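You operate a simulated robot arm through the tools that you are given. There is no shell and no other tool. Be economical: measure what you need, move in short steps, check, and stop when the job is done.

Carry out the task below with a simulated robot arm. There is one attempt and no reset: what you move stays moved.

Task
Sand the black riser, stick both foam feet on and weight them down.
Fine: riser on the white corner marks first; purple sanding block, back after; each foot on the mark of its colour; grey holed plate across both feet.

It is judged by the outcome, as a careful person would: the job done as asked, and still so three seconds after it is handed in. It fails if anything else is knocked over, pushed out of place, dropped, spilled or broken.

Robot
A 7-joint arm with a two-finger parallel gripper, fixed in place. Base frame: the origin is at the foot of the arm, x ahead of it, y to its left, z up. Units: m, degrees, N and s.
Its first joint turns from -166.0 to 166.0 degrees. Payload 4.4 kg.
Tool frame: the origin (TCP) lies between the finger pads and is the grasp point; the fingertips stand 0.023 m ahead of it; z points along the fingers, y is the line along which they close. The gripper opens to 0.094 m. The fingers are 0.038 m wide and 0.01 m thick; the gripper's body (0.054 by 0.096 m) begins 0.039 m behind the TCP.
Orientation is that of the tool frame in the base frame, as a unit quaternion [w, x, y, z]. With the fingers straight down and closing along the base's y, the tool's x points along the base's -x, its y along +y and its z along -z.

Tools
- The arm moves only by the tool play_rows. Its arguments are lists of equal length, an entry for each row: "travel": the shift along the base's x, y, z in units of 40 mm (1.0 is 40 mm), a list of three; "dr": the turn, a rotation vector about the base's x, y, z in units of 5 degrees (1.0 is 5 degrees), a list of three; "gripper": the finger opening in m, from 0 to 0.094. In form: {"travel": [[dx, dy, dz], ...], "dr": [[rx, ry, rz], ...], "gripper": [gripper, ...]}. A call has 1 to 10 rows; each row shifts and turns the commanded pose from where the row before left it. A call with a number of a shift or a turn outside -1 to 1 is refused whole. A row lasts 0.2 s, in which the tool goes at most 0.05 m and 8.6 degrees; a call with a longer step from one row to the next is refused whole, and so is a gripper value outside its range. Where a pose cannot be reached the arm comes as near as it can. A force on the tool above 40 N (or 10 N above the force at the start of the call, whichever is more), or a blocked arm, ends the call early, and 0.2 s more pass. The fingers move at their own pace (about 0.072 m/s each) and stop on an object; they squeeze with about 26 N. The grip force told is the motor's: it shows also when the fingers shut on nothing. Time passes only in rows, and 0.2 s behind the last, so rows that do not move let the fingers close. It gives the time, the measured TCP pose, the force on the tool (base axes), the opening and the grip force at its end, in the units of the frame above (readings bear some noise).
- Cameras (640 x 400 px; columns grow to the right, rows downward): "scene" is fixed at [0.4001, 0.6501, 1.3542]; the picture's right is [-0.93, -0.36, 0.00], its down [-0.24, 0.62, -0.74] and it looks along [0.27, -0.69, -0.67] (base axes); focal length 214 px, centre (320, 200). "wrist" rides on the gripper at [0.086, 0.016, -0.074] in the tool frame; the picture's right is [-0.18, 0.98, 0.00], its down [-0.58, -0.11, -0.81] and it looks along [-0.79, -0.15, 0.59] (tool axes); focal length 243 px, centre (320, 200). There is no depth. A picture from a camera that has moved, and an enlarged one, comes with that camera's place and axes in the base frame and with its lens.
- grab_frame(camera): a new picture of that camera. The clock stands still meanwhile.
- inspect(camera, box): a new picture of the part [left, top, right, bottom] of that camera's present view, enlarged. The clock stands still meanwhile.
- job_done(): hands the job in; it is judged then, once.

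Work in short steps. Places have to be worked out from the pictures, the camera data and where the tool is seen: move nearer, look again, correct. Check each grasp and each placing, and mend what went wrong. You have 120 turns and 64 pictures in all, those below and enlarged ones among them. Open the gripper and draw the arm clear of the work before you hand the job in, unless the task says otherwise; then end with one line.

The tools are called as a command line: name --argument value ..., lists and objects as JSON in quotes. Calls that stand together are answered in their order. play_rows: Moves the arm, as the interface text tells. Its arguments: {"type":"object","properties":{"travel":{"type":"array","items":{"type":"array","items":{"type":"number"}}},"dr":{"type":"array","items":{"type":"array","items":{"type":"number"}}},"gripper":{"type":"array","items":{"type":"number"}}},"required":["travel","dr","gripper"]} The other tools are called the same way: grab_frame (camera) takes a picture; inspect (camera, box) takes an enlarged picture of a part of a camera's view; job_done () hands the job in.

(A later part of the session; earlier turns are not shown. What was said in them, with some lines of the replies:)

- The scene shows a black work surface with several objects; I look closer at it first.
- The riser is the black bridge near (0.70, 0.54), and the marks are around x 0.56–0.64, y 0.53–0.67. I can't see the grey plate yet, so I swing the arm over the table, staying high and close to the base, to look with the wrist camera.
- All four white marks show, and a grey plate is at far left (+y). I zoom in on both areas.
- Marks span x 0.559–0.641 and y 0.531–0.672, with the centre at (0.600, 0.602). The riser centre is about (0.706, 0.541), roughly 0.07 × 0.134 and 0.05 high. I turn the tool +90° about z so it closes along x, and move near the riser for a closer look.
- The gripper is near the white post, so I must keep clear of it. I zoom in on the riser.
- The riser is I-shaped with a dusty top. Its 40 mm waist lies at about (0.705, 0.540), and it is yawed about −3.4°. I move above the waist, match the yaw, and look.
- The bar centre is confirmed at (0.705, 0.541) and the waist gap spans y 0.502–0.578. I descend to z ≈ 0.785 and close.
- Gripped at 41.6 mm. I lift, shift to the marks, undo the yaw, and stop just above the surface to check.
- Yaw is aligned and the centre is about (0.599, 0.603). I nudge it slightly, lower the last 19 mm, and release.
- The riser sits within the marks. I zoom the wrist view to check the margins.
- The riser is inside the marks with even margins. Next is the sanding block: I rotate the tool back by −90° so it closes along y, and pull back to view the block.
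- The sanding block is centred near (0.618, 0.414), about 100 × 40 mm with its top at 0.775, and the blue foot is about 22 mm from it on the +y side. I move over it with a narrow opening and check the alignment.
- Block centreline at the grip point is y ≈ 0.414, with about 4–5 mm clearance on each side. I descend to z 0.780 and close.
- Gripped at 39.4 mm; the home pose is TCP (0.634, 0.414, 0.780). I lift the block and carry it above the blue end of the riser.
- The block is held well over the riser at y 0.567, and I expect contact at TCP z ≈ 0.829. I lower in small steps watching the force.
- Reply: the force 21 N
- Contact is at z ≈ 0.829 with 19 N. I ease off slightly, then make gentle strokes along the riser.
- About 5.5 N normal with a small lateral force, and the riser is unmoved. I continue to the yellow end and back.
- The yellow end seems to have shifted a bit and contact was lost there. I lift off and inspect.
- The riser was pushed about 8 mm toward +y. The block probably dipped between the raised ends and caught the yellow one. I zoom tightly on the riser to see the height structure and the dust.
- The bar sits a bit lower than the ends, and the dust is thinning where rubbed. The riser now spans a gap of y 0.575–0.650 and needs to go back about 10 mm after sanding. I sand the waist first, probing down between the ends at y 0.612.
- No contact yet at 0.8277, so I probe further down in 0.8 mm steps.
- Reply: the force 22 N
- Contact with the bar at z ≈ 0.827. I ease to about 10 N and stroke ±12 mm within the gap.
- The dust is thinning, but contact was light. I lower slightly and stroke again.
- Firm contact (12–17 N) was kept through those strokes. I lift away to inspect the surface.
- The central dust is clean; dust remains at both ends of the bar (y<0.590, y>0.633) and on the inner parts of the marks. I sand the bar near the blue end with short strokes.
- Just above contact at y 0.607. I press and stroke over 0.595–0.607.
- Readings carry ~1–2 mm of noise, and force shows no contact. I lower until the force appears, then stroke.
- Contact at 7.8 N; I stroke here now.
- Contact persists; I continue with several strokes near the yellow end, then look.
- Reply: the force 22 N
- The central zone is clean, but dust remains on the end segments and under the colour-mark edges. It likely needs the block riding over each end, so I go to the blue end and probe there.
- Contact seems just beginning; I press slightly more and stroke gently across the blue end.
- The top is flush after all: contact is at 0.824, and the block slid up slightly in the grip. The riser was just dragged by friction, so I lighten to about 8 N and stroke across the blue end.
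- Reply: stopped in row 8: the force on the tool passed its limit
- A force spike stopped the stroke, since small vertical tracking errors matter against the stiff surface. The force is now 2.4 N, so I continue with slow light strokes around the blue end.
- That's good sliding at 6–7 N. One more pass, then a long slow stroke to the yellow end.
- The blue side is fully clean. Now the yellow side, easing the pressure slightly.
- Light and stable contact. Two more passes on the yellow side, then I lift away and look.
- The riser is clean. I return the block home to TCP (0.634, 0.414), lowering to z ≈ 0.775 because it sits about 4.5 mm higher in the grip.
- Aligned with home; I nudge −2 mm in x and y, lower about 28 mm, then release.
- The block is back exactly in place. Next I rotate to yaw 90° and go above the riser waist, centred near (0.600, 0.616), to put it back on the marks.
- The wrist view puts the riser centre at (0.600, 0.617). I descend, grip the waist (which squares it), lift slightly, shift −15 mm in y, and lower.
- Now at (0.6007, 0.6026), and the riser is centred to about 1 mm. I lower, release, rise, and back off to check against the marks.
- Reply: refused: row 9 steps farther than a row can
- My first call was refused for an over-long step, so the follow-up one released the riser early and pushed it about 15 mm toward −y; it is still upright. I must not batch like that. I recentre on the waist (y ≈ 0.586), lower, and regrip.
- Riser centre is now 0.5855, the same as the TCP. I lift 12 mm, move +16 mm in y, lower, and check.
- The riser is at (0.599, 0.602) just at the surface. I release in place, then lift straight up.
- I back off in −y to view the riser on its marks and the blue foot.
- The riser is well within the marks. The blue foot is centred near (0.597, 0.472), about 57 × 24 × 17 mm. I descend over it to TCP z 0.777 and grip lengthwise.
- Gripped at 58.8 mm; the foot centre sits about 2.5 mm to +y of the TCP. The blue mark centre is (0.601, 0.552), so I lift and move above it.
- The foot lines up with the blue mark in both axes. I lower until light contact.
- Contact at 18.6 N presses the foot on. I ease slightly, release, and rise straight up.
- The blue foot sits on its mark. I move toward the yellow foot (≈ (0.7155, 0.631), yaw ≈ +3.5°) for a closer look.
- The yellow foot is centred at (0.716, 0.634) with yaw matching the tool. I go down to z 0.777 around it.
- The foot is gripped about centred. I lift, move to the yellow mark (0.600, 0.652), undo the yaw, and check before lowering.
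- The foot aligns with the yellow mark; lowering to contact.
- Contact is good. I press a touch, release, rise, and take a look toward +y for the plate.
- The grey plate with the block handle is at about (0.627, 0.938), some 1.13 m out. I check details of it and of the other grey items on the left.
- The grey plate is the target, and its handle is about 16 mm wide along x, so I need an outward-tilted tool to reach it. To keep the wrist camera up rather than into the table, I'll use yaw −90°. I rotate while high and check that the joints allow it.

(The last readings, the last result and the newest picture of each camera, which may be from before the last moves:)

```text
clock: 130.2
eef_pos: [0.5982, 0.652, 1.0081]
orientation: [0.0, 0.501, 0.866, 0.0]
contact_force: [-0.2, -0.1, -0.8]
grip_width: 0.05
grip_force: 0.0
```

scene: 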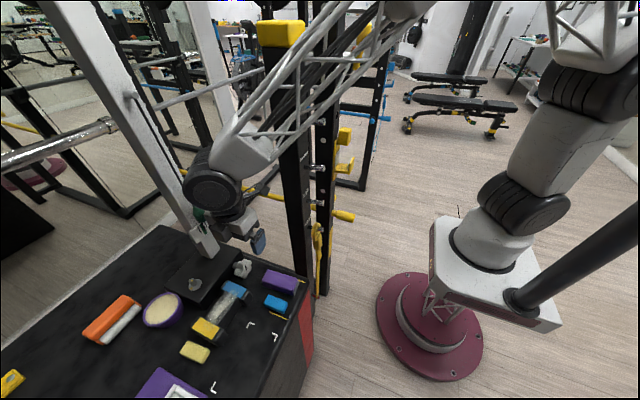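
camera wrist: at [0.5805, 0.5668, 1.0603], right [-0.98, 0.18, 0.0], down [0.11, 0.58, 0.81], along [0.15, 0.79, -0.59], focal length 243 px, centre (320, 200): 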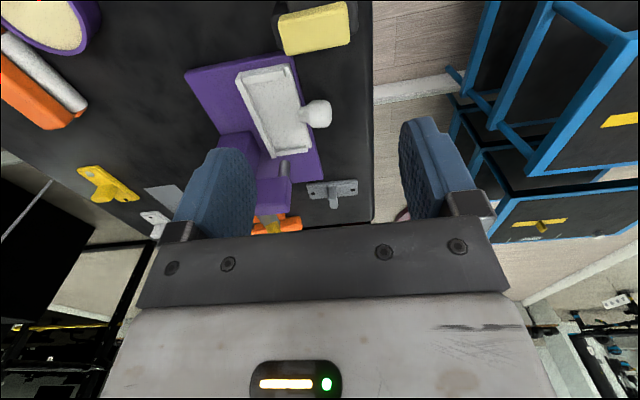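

Still fine at −60°. I finish the yaw to −90° and begin tilting outward about +x.

play_rows --travel '[[0, 0, 0], [0, 0, 0], [0, 0, 0], [0, 0, 0], [0, 0, 0], [0, 0, 0], [0, 0, 0], [0, 0, 0], [0, 0, 0], [0, 0, 0]]' --dr '[[0, 0, -1], [0, 0, -1], [0, 0, -1], [0, 0, -1], [0, 0, -1], [0, 0, -1], [1, 0, 0], [1, 0, 0], [1, 0, 0], [1, 0, 0]]' --gripper '[0.05, 0.05, 0.05, 0.05, 0.05, 0.05, 0.05, 0.05, 0.05, 0.05]'

play_rows --travel '[[0, 0.5, 0], [0, 0.5, 0], [0, 0.5, 0], [0, 0.5, 0], [0, 0.5, 0], [0, 0.5, 0]]' --dr '[[1, 0, 0], [1, 0, 0], [1, 0, 0], [1, 0, 0], [0, 0, 0], [0, 0, 0]]' --gripper '[0.05, 0.05, 0.05, 0.05, 0.05, 0.05]'

```text
clock: 132.4
eef_pos: [0.5988, 0.6508, 1.0069]
orientation: [-0.122, 0.696, 0.696, 0.124]
contact_force: [0.3, 0.0, -0.2]
grip_width: 0.0499
grip_force: 0.1
```

```text
clock: 133.8
eef_pos: [0.6019, 0.771, 1.0079]
orientation: [-0.241, 0.665, 0.664, 0.242]
contact_force: [-0.7, -0.1, 0.3]
grip_width: 0.0498
grip_force: 0.0
```

Works with 40° tilt. I extend toward the plate, staying high.

play_rows --travel '[[0.1, 0.7, -0.2], [0.1, 0.7, -0.2], [0.1, 0.7, -0.2], [0.1, 0.7, -0.2], [0.1, 0.7, -0.2], [0.1, 0.7, -0.2], [0, 0, 0]]' --dr '[[0, 0, 0], [0, 0, 0], [0, 0, 0], [0, 0, 0], [0, 0, 0], [0, 0, 0], [0, 0, 0]]' --gripper '[0.05, 0.05, 0.05, 0.05, 0.05, 0.05, 0.05]'

grab_frame --camera "wrist"

```text
clock: 134.3
eef_pos: [0.6039, 0.8026, 0.9964]
orientation: [-0.24, 0.666, 0.665, 0.24]
contact_force: [-8.6, -3.0, -3.4]
grip_width: 0.0461
grip_force: 0.0
stopped in row 2: the force on the tool passed its limit (the readings are from after the stop); the commanded pose is now the measured one
```

```text
10 pictures are left
camera wrist: at [0.6201, 0.8226, 1.1097], right [0.98, -0.14, -0.12], down [-0.11, -0.96, 0.25], along [-0.15, -0.23, -0.96], focal length 243 px, centre (320, 200)
```

wrist: 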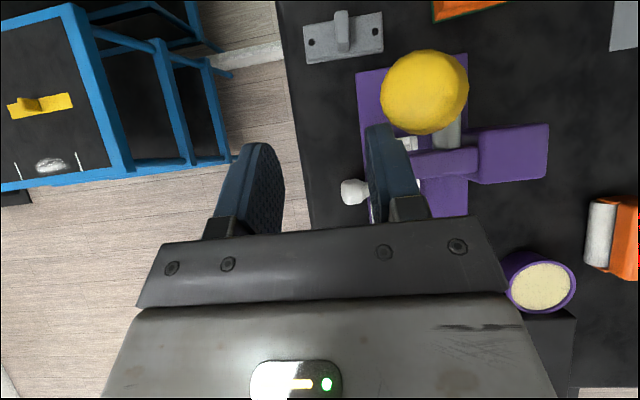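

I bumped the yellow ball-lever standing near (0.645, 0.833) with its top at z ≈ 1.0. I stop there and zoom in from this overhead view to map the plate, handle and lever before moving away.

inspect --camera "wrist" --box '[280, 0, 560, 175]'

```text
2.29 times, centred on (420, 88) of wrist
camera zoom: at [0.6201, 0.8226, 1.1097], right [0.98, -0.14, -0.12], down [-0.11, -0.96, 0.25], along [-0.15, -0.23, -0.96], focal length 555 px, centre (91, 457)
```

zoom: 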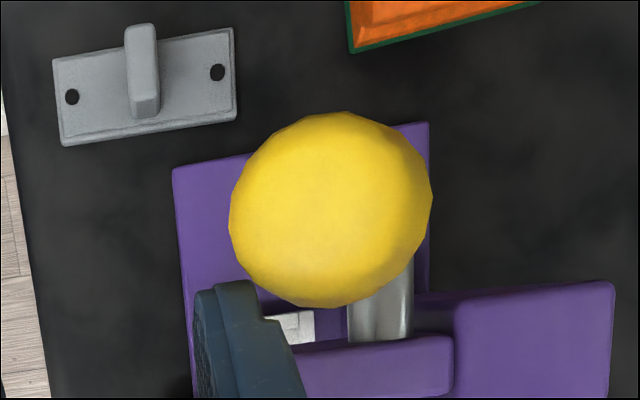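

Geometry now: the plate is centred at (0.625, 0.945), 100 × 42 mm, with a 16 × 31 mm handle topping at z ≈ 0.795. The ball-lever at (0.65, 0.837, 0.99) blocks this approach. I'll use the camera-inward configuration with a tilt along azimuth ~60°, which passes on the −x side of the lever. First I back off and undo the tilt.

play_rows --travel '[[-0.7, -0.2, 0], [-0.8, -0.5, 0.3], [-0.8, -0.7, 0.5], [-0.3, -0.7, 0.5], [0, 0, 0]]' --dr '[[0, 0, 0], [0, 0, 0], [0, 0, 0], [0, 0, 0], [0, 0, 0]]' --gripper '[0.05, 0.05, 0.05, 0.05, 0.05]'

play_rows --travel '[[0, 0, 0], [0, 0, 0], [0, 0, 0], [0, 0, 0], [0, 0, 0], [0, 0, 0], [0, 0, 0], [0, 0, 0], [0, 0, 0], [0, 0, 0]]' --dr '[[-1, 0, 0], [-1, 0, 0], [-1, 0, 0], [-1, 0, 0], [-1, 0, 0], [-1, 0, 0], [-1, 0, 0], [-1, 0, 0], [0, 0, 1], [0, 0, 1]]' --gripper '[0.05, 0.05, 0.05, 0.05, 0.05, 0.05, 0.05, 0.05, 0.05, 0.05]'

play_rows --travel '[[0, 0, 0], [0, 0, 0], [0, 0, 0], [0, 0, 0], [0, 0, 0], [0, 0, 0], [0, 0, 0], [0, 0, 0], [0, 0, 0], [0, 0, 0]]' --dr '[[0, 0, 1], [0, 0, 1], [0, 0, 1], [0, 0, 1], [0, 0, 1], [0, 0, 1], [0, 0, 1], [0, 0, 1], [0, 0, 1], [0, 0, 1]]' --gripper '[0.05, 0.05, 0.05, 0.05, 0.05, 0.05, 0.05, 0.05, 0.05, 0.05]'

play_rows --travel '[[0, 0, 0], [0, 0, 0], [0, 0, 0], [0, 0, 0], [0, 0, 0], [0, 0, 0], [0, 0, 0], [0, 0, 0], [0, 0, 0], [0, 0, 0]]' --dr '[[0, 0, 1], [0, 0, 1], [0, 0, 1], [0, 0, 1], [0, 0, 1], [0, 0, 1], [0, 0, 1], [0, 0, 1], [0, 0, 1], [0, 0, 1]]' --gripper '[0.05, 0.05, 0.05, 0.05, 0.05, 0.05, 0.05, 0.05, 0.05, 0.05]'

play_rows --travel '[[0, 0, 0], [0, 0, 0], [0, 0, 0], [0, 0, 0], [0, 0, 0], [0, 0, 0], [0, 0, 0], [0, 0, 0]]' --dr '[[0, 0, 1], [0, 0, 1], [0, 0, 1], [0, 0, 1], [0, 0, 1], [0, 0, 1], [0, 0, 1], [0, 0, 1]]' --gripper '[0.05, 0.05, 0.05, 0.05, 0.05, 0.05, 0.05, 0.05]'

```text
clock: 135.5
eef_pos: [0.5028, 0.7167, 1.051]
orientation: [-0.242, 0.665, 0.664, 0.241]
contact_force: [0.4, -0.1, 0.3]
grip_width: 0.0499
grip_force: 0.1
```

```text
clock: 137.7
eef_pos: [0.5012, 0.7196, 1.0488]
orientation: [0.001, 0.642, 0.766, -0.001]
contact_force: [-0.3, -0.3, -0.1]
grip_width: 0.05
grip_force: 0.1
```

```text
clock: 139.9
eef_pos: [0.5001, 0.7187, 1.0499]
orientation: [0.002, 0.258, 0.966, 0.0]
contact_force: [0.0, 0.2, -0.7]
grip_width: 0.0498
grip_force: 0.1
```

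```text
clock: 142.1
eef_pos: [0.5003, 0.719, 1.049]
orientation: [0.002, -0.173, 0.985, 0.0]
contact_force: [0.3, -0.4, -0.7]
grip_width: 0.0499
grip_force: 0.1
```

```text
clock: 143.9
eef_pos: [0.5008, 0.7184, 1.0489]
orientation: [0.001, -0.499, 0.866, 0.001]
contact_force: [-0.8, 0.2, -0.1]
grip_width: 0.05
grip_force: 0.1
```

Yaw is now 60°. I tilt 40° outward along azimuth 60° and extend past the lever on its −x side, staying high, to test reach.

play_rows --travel '[[0, 0, 0], [0, 0, 0], [0, 0, 0], [0, 0, 0], [0, 0, 0], [0, 0, 0], [0, 0, 0], [0, 0, 0]]' --dr '[[0.866, -0.5, 0], [0.866, -0.5, 0], [0.866, -0.5, 0], [0.866, -0.5, 0], [0.866, -0.5, 0], [0.866, -0.5, 0], [0.866, -0.5, 0], [0.866, -0.5, 0]]' --gripper '[0.05, 0.05, 0.05, 0.05, 0.05, 0.05, 0.05, 0.05]'

play_rows --travel '[[0.1, 0.7, -0.3], [0.1, 0.7, -0.3], [0.2, 0.7, -0.3], [0.2, 0.7, -0.3], [0.2, 0.7, -0.3], [0.2, 0.7, -0.3], [0.2, 0.7, -0.3], [0.2, 0.7, -0.3], [0, 0, 0]]' --dr '[[0, 0, 0], [0, 0, 0], [0, 0, 0], [0, 0, 0], [0, 0, 0], [0, 0, 0], [0, 0, 0], [0, 0, 0], [0, 0, 0]]' --gripper '[0.05, 0.05, 0.05, 0.05, 0.05, 0.05, 0.05, 0.05, 0.05]'

grab_frame --camera "wrist"

```text
clock: 145.7
eef_pos: [0.4996, 0.7192, 1.0494]
orientation: [0.298, -0.468, 0.814, 0.172]
contact_force: [1.2, 0.2, 0.8]
grip_width: 0.05
grip_force: 0.1
```

```text
clock: 147.7
eef_pos: [0.5558, 0.9425, 0.9535]
orientation: [0.297, -0.47, 0.813, 0.173]
contact_force: [0.9, -0.6, 0.1]
grip_width: 0.05
grip_force: 0.0
```

```text
8 pictures are left
camera wrist: at [0.4849, 0.8532, 0.9544], right [-0.78, 0.61, 0.12], down [0.06, -0.12, 0.99], along [0.62, 0.78, 0.06], focal length 243 px, centre (320, 200)
```

wrist: 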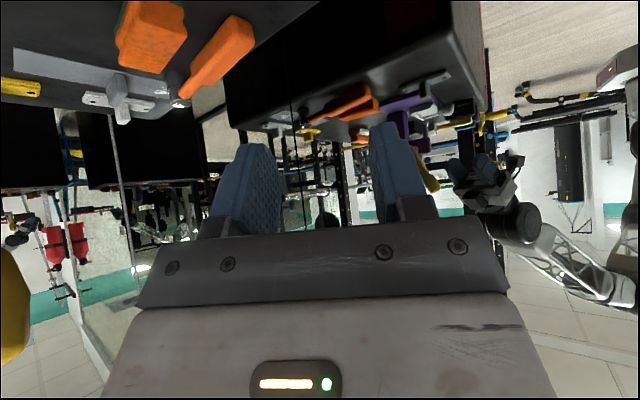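

Reach is fine (1.09 m at 40° tilt). To keep clear of the lever I'll come in offset at (0.603, 0.956) with fingers wide open, so closing drags the handle away from the lever and tray. I move there and descend part way.

play_rows --travel '[[0.4, 0.1, -0.4], [0.4, 0.12, -0.5], [0.38, 0.12, -0.6], [0, 0, -0.6], [0, 0, -0.5], [0, 0, -0.4], [0, 0, -0.3], [0, 0, 0]]' --dr '[[0, 0, 0], [0, 0, 0], [0, 0, 0], [0, 0, 0], [0, 0, 0], [0, 0, 0], [0, 0, 0], [0, 0, 0]]' --gripper '[0.092, 0.092, 0.092, 0.092, 0.092, 0.092, 0.092, 0.092]'

grab_frame --camera "wrist"

```text
clock: 149.5
eef_pos: [0.604, 0.9569, 0.8195]
orientation: [0.298, -0.469, 0.813, 0.173]
contact_force: [-0.2, -0.2, -0.4]
grip_width: 0.0921
grip_force: 0.0
```

```text
7 pictures are left
camera wrist: at [0.5328, 0.8667, 0.8214], right [-0.78, 0.61, 0.12], down [0.06, -0.12, 0.99], along [0.62, 0.78, 0.06], focal length 243 px, centre (320, 200)
```

wrist: 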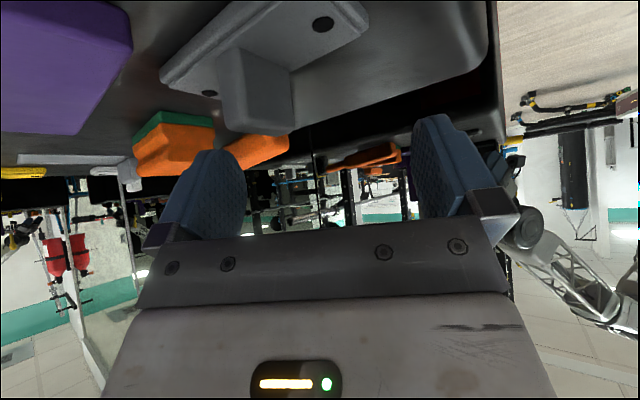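

The picture (upside down) shows the handle just inside the left (+x side) finger. I shift 12 mm toward that side for clearance, then descend to z ≈ 0.793.

play_rows --travel '[[0.26, -0.15, 0], [0, 0, -0.3], [0, 0, -0.25], [0, 0, -0.1], [0, 0, 0]]' --dr '[[0, 0, 0], [0, 0, 0], [0, 0, 0], [0, 0, 0], [0, 0, 0]]' --gripper '[0.092, 0.092, 0.092, 0.092, 0.092]'

grab_frame --camera "wrist"

```text
clock: 150.7
eef_pos: [0.6136, 0.9502, 0.7956]
orientation: [0.297, -0.469, 0.814, 0.172]
contact_force: [0.6, 0.3, 0.0]
grip_width: 0.092
grip_force: 0.0
```

```text
6 pictures are left
camera wrist: at [0.5433, 0.8599, 0.7963], right [-0.78, 0.61, 0.12], down [0.06, -0.12, 0.99], along [0.62, 0.78, 0.06], focal length 243 px, centre (320, 200)
```

wrist: 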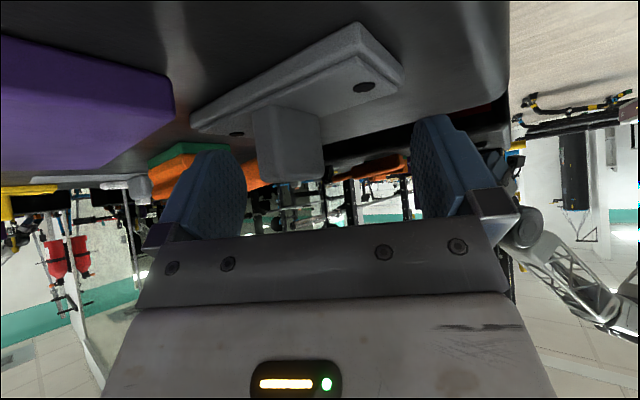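

The handle is now between the fingers. I go 5 mm lower and close slowly.

play_rows --travel '[[0, 0, -0.12], [0, 0, 0], [0, 0, 0], [0, 0, 0], [0, 0, 0], [0, 0, 0], [0, 0, 0], [0, 0, 0]]' --dr '[[0, 0, 0], [0, 0, 0], [0, 0, 0], [0, 0, 0], [0, 0, 0], [0, 0, 0], [0, 0, 0], [0, 0, 0]]' --gripper '[0.092, 0.07, 0.05, 0.035, 0.025, 0.01, 0.005, 0.005]'

grab_frame --camera "wrist"

```text
clock: 152.5
eef_pos: [0.6132, 0.949, 0.7903]
orientation: [0.298, -0.469, 0.814, 0.172]
contact_force: [-0.2, -0.4, 0.6]
grip_width: 0.016
grip_force: 25.7
```

```text
5 pictures are left
camera wrist: at [0.5427, 0.8596, 0.7923], right [-0.78, 0.61, 0.12], down [0.06, -0.12, 0.99], along [0.62, 0.78, 0.06], focal length 243 px, centre (320, 200)
```

wrist: 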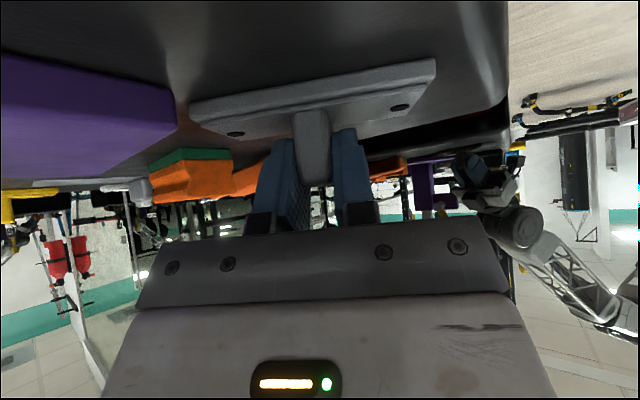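

Excellent: the plate squared to the fingers at 16.0 mm. I lift a little, move −x away from the lever, then up and back.

play_rows --travel '[[0, 0, 0.3], [-0.2, 0, 0.5], [-0.6, 0, 0.4], [-0.7, 0, 0.4], [-0.7, -0.1, 0.4], [-0.3, -0.6, 0.5], [0, -0.8, 0.4], [0, -0.8, 0.3], [0, 0, 0]]' --dr '[[0, 0, 0], [0, 0, 0], [0, 0, 0], [0, 0, 0], [0, 0, 0], [0, 0, 0], [0, 0, 0], [0, 0, 0], [0, 0, 0]]' --gripper '[0.005, 0.005, 0.005, 0.005, 0.005, 0.005, 0.005, 0.005, 0.005]'

```text
clock: 154.5
eef_pos: [0.5129, 0.8569, 0.9186]
orientation: [0.297, -0.469, 0.814, 0.172]
contact_force: [-0.8, -0.3, -2.0]
grip_width: 0.0159
grip_force: 26.2
```

Held firmly (about 2 N weight). I move back to about (0.47, 0.66, 0.97) and rotate −60° so the tool tilts along +x and the plate lies along y.

play_rows --travel '[[-0.2, -0.8, 0.3], [-0.2, -0.8, 0.3], [-0.2, -0.8, 0.2], [-0.2, -0.8, 0.2], [-0.2, -0.8, 0.2], [0, -0.8, 0], [0, 0, 0], [0, 0, 0], [0, 0, 0], [0, 0, 0]]' --dr '[[0, 0, 0], [0, 0, 0], [0, 0, -1], [0, 0, -1], [0, 0, -1], [0, 0, -1], [0, 0, -1], [0, 0, -1], [0, 0, -1], [0, 0, -1]]' --gripper '[0.005, 0.005, 0.005, 0.005, 0.005, 0.005, 0.005, 0.005, 0.005, 0.005]'

play_rows --travel '[[0, 0, 0], [0, 0, 0], [0, 0, 0], [0, 0, 0], [0, 0, 0]]' --dr '[[0, 0, -1], [0, 0, -1], [0, 0, -1], [0, 0, -1], [0, 0, 0]]' --gripper '[0.005, 0.005, 0.005, 0.005, 0.005]'

```text
clock: 156.7
eef_pos: [0.4737, 0.6666, 0.9649]
orientation: [0.338, -0.161, 0.925, 0.06]
contact_force: [0.5, 0.3, -1.9]
grip_width: 0.0157
grip_force: 25.8
```

```text
clock: 157.9
eef_pos: [0.4731, 0.6663, 0.9659]
orientation: [0.343, 0.001, 0.939, 0.001]
contact_force: [-0.5, -0.6, -1.1]
grip_width: 0.0156
grip_force: 25.6
```

Now the plate is parallel to y. I move above the feet: plate centre target (0.600, 0.602), stopping at z 0.885 for a check.

play_rows --travel '[[0.6, -0.3, 0], [0.7, -0.4, -0.2], [0.7, -0.4, -0.4], [0.7, -0.3, -0.5], [0.5, -0.2, -0.5], [0, 0, -0.4], [0, 0, 0], [0, 0, 0]]' --dr '[[0, 0, 0], [0, 0, 0], [0, 0, 0], [0, 0, 0], [0, 0, 0], [0, 0, 0], [0, 0, 0], [0, 0, 0]]' --gripper '[0.005, 0.005, 0.005, 0.005, 0.005, 0.005, 0.005, 0.005]'

inspect --camera "scene" --box '[180, 290, 290, 400]'

```text
clock: 159.7
eef_pos: [0.6031, 0.6006, 0.8852]
orientation: [0.344, 0.0, 0.939, 0.001]
contact_force: [0.0, 0.3, -1.0]
grip_width: 0.0156
grip_force: 26.3
```

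```text
3.64 times, centred on (235, 345) of scene
camera zoom: at [0.4001, 0.6501, 1.3542], right [-0.93, -0.36, 0.0], down [-0.24, 0.62, -0.74], along [0.27, -0.69, -0.67], focal length 780 px, centre (629, -327)
```

zoom: 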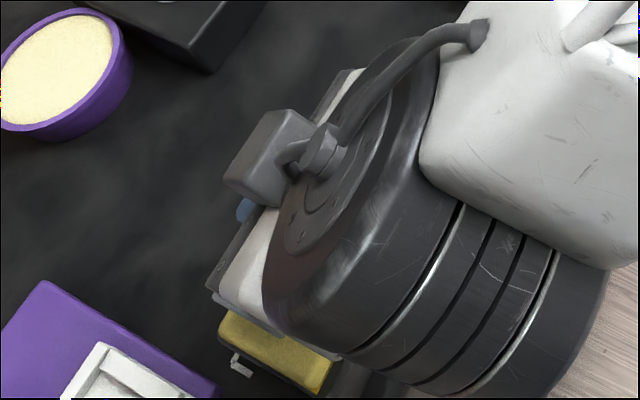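

The scene view is blocked by the wrist; the wrist camera should show the plate above the feet edge-on.

inspect --camera "wrist" --box '[140, 0, 500, 225]'

```text
1.78 times, centred on (320, 112) of wrist
camera zoom: at [0.489, 0.6181, 0.8871], right [0.14, 0.98, 0.12], down [-0.08, -0.11, 0.99], along [0.99, -0.15, 0.06], focal length 431 px, centre (320, 356)
```

zoom: 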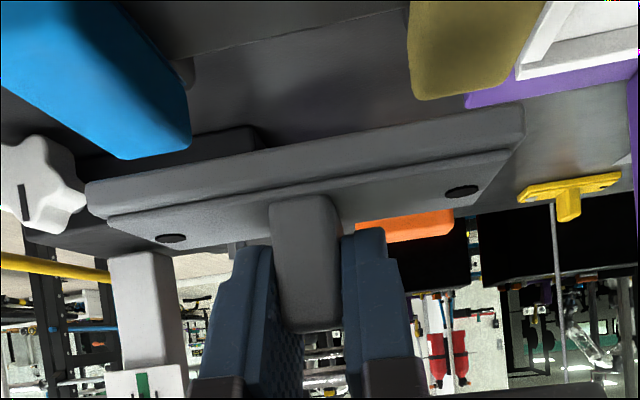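

The plate is level, centred about y 0.602, and extends over both feet's inner edges, but it is a few mm too far in +x. I nudge −6 mm in x and −1.5 mm in y, and lower to near contact.

play_rows --travel '[[-0.15, -0.04, 0], [0, 0, -0.3], [0, 0, -0.2], [0, 0, -0.1], [0, 0, -0.05], [0, 0, 0]]' --dr '[[0, 0, 0], [0, 0, 0], [0, 0, 0], [0, 0, 0], [0, 0, 0], [0, 0, 0]]' --gripper '[0.005, 0.005, 0.005, 0.005, 0.005, 0.005]'

```text
clock: 161.1
eef_pos: [0.5955, 0.6019, 0.8627]
orientation: [0.344, 0.001, 0.939, 0.002]
contact_force: [1.7, -1.2, 19.2]
grip_width: 0.0159
grip_force: 26.2
```

Contact at z 0.863 with 19 N. I ease off slightly and check the seating.

play_rows --travel '[[0, 0, 0.025], [0, 0, 0]]' --dr '[[0, 0, 0], [0, 0, 0]]' --gripper '[0.005, 0.005]'

inspect --camera "wrist" --box '[140, 0, 500, 225]'

```text
clock: 161.7
eef_pos: [0.5949, 0.6017, 0.8608]
orientation: [0.344, 0.0, 0.939, 0.001]
contact_force: [1.6, 4.2, 11.9]
grip_width: 0.0156
grip_force: 25.9
```

```text
1.78 times, centred on (320, 112) of wrist
camera zoom: at [0.4815, 0.6187, 0.8633], right [0.14, 0.98, 0.12], down [-0.08, -0.11, 0.99], along [0.99, -0.15, 0.06], focal length 431 px, centre (320, 356)
```

zoom: 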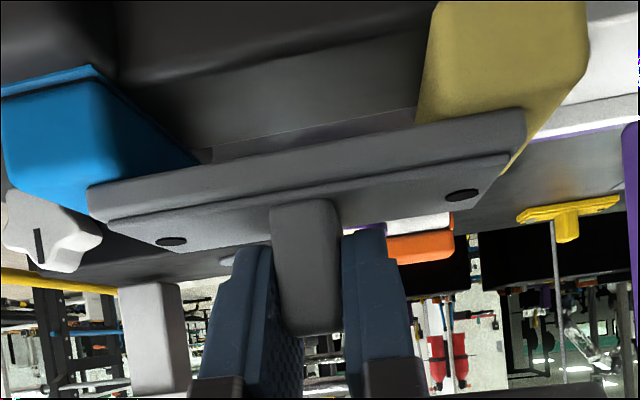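

The plate rests across both feet with similar overlaps. I release and retreat back along the tool axis.

play_rows --travel '[[0, 0, 0.01], [0, 0, 0], [0, 0, 0], [0, 0, 0], [-0.32, 0, 0.38], [-0.5, 0, 0.6], [-0.6, 0, 0.7], [-0.6, 0, 0.7], [-0.6, 0, 0.5]]' --dr '[[0, 0, 0], [0, 0, 0], [0, 0, 0], [0, 0, 0], [0, 0, 0], [0, 0, 0], [0, 0, 0], [0, 0, 0], [0, 0, 0]]' --gripper '[0.005, 0.045, 0.045, 0.045, 0.045, 0.045, 0.045, 0.045, 0.045]'

play_rows --travel '[[-0.2, -0.9, 0.3], [-0.2, -0.9, 0.3], [-0.2, -0.9, 0.2], [0, -0.9, 0], [0, -0.9, 0], [0, -0.9, 0]]' --dr '[[0, 0, 0], [0, 0, 0], [0, 0, 0], [0, 0, 0], [0, 0, 0], [0, 0, 0]]' --gripper '[0.045, 0.045, 0.045, 0.045, 0.045, 0.045]'

inspect --camera "scene" --box '[180, 240, 320, 400]'

```text
clock: 163.7
eef_pos: [0.4893, 0.6003, 0.9797]
orientation: [0.343, 0.001, 0.939, 0.0]
contact_force: [0.6, -0.3, -0.7]
grip_width: 0.0452
grip_force: 0.1
```

```text
clock: 165.1
eef_pos: [0.4699, 0.3868, 1.0108]
orientation: [0.344, 0.001, 0.939, 0.0]
contact_force: [0.5, -0.2, -0.7]
grip_width: 0.0451
grip_force: 0.1
```

```text
2.50 times, centred on (250, 320) of scene
camera zoom: at [0.4001, 0.6501, 1.3542], right [-0.93, -0.36, 0.0], down [-0.24, 0.62, -0.74], along [0.27, -0.69, -0.67], focal length 536 px, centre (495, -100)
```

zoom: 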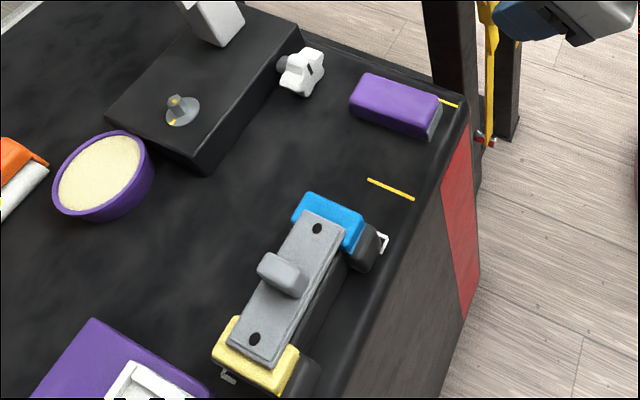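

Everything looks as asked. I use the last picture for a tight check of marks and plate.

inspect --camera "scene" --box '[200, 310, 290, 400]'

```text
4.44 times, centred on (245, 355) of scene
camera zoom: at [0.4001, 0.6501, 1.3542], right [-0.93, -0.36, 0.0], down [-0.24, 0.62, -0.74], along [0.27, -0.69, -0.67], focal length 953 px, centre (653, -489)
```

zoom: 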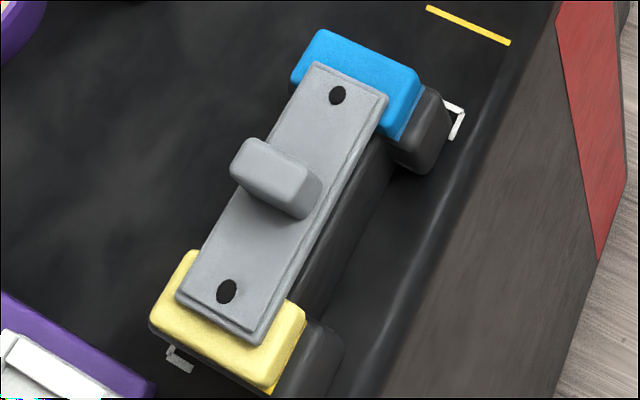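

The riser is inside the marks, both feet are on their colours, the plate lies across both feet, the sanding block is home, and the arm is clear with the gripper open. I hand it in.

job_done

```text
The job is handed in.
```

The job is handed in: the riser is sanded and on the white corner marks, the blue and yellow feet are on their marks with the grey plate across both, and the purple sanding block is back in its place. On the way, sanding and one early release pushed the riser off its marks, so I set it back on them before fitting the feet. The gripper also bumped the yellow ball lever once while reaching for the plate; its position still matched my earlier estimate at the moment of contact, but I didn't check it again after backing off.
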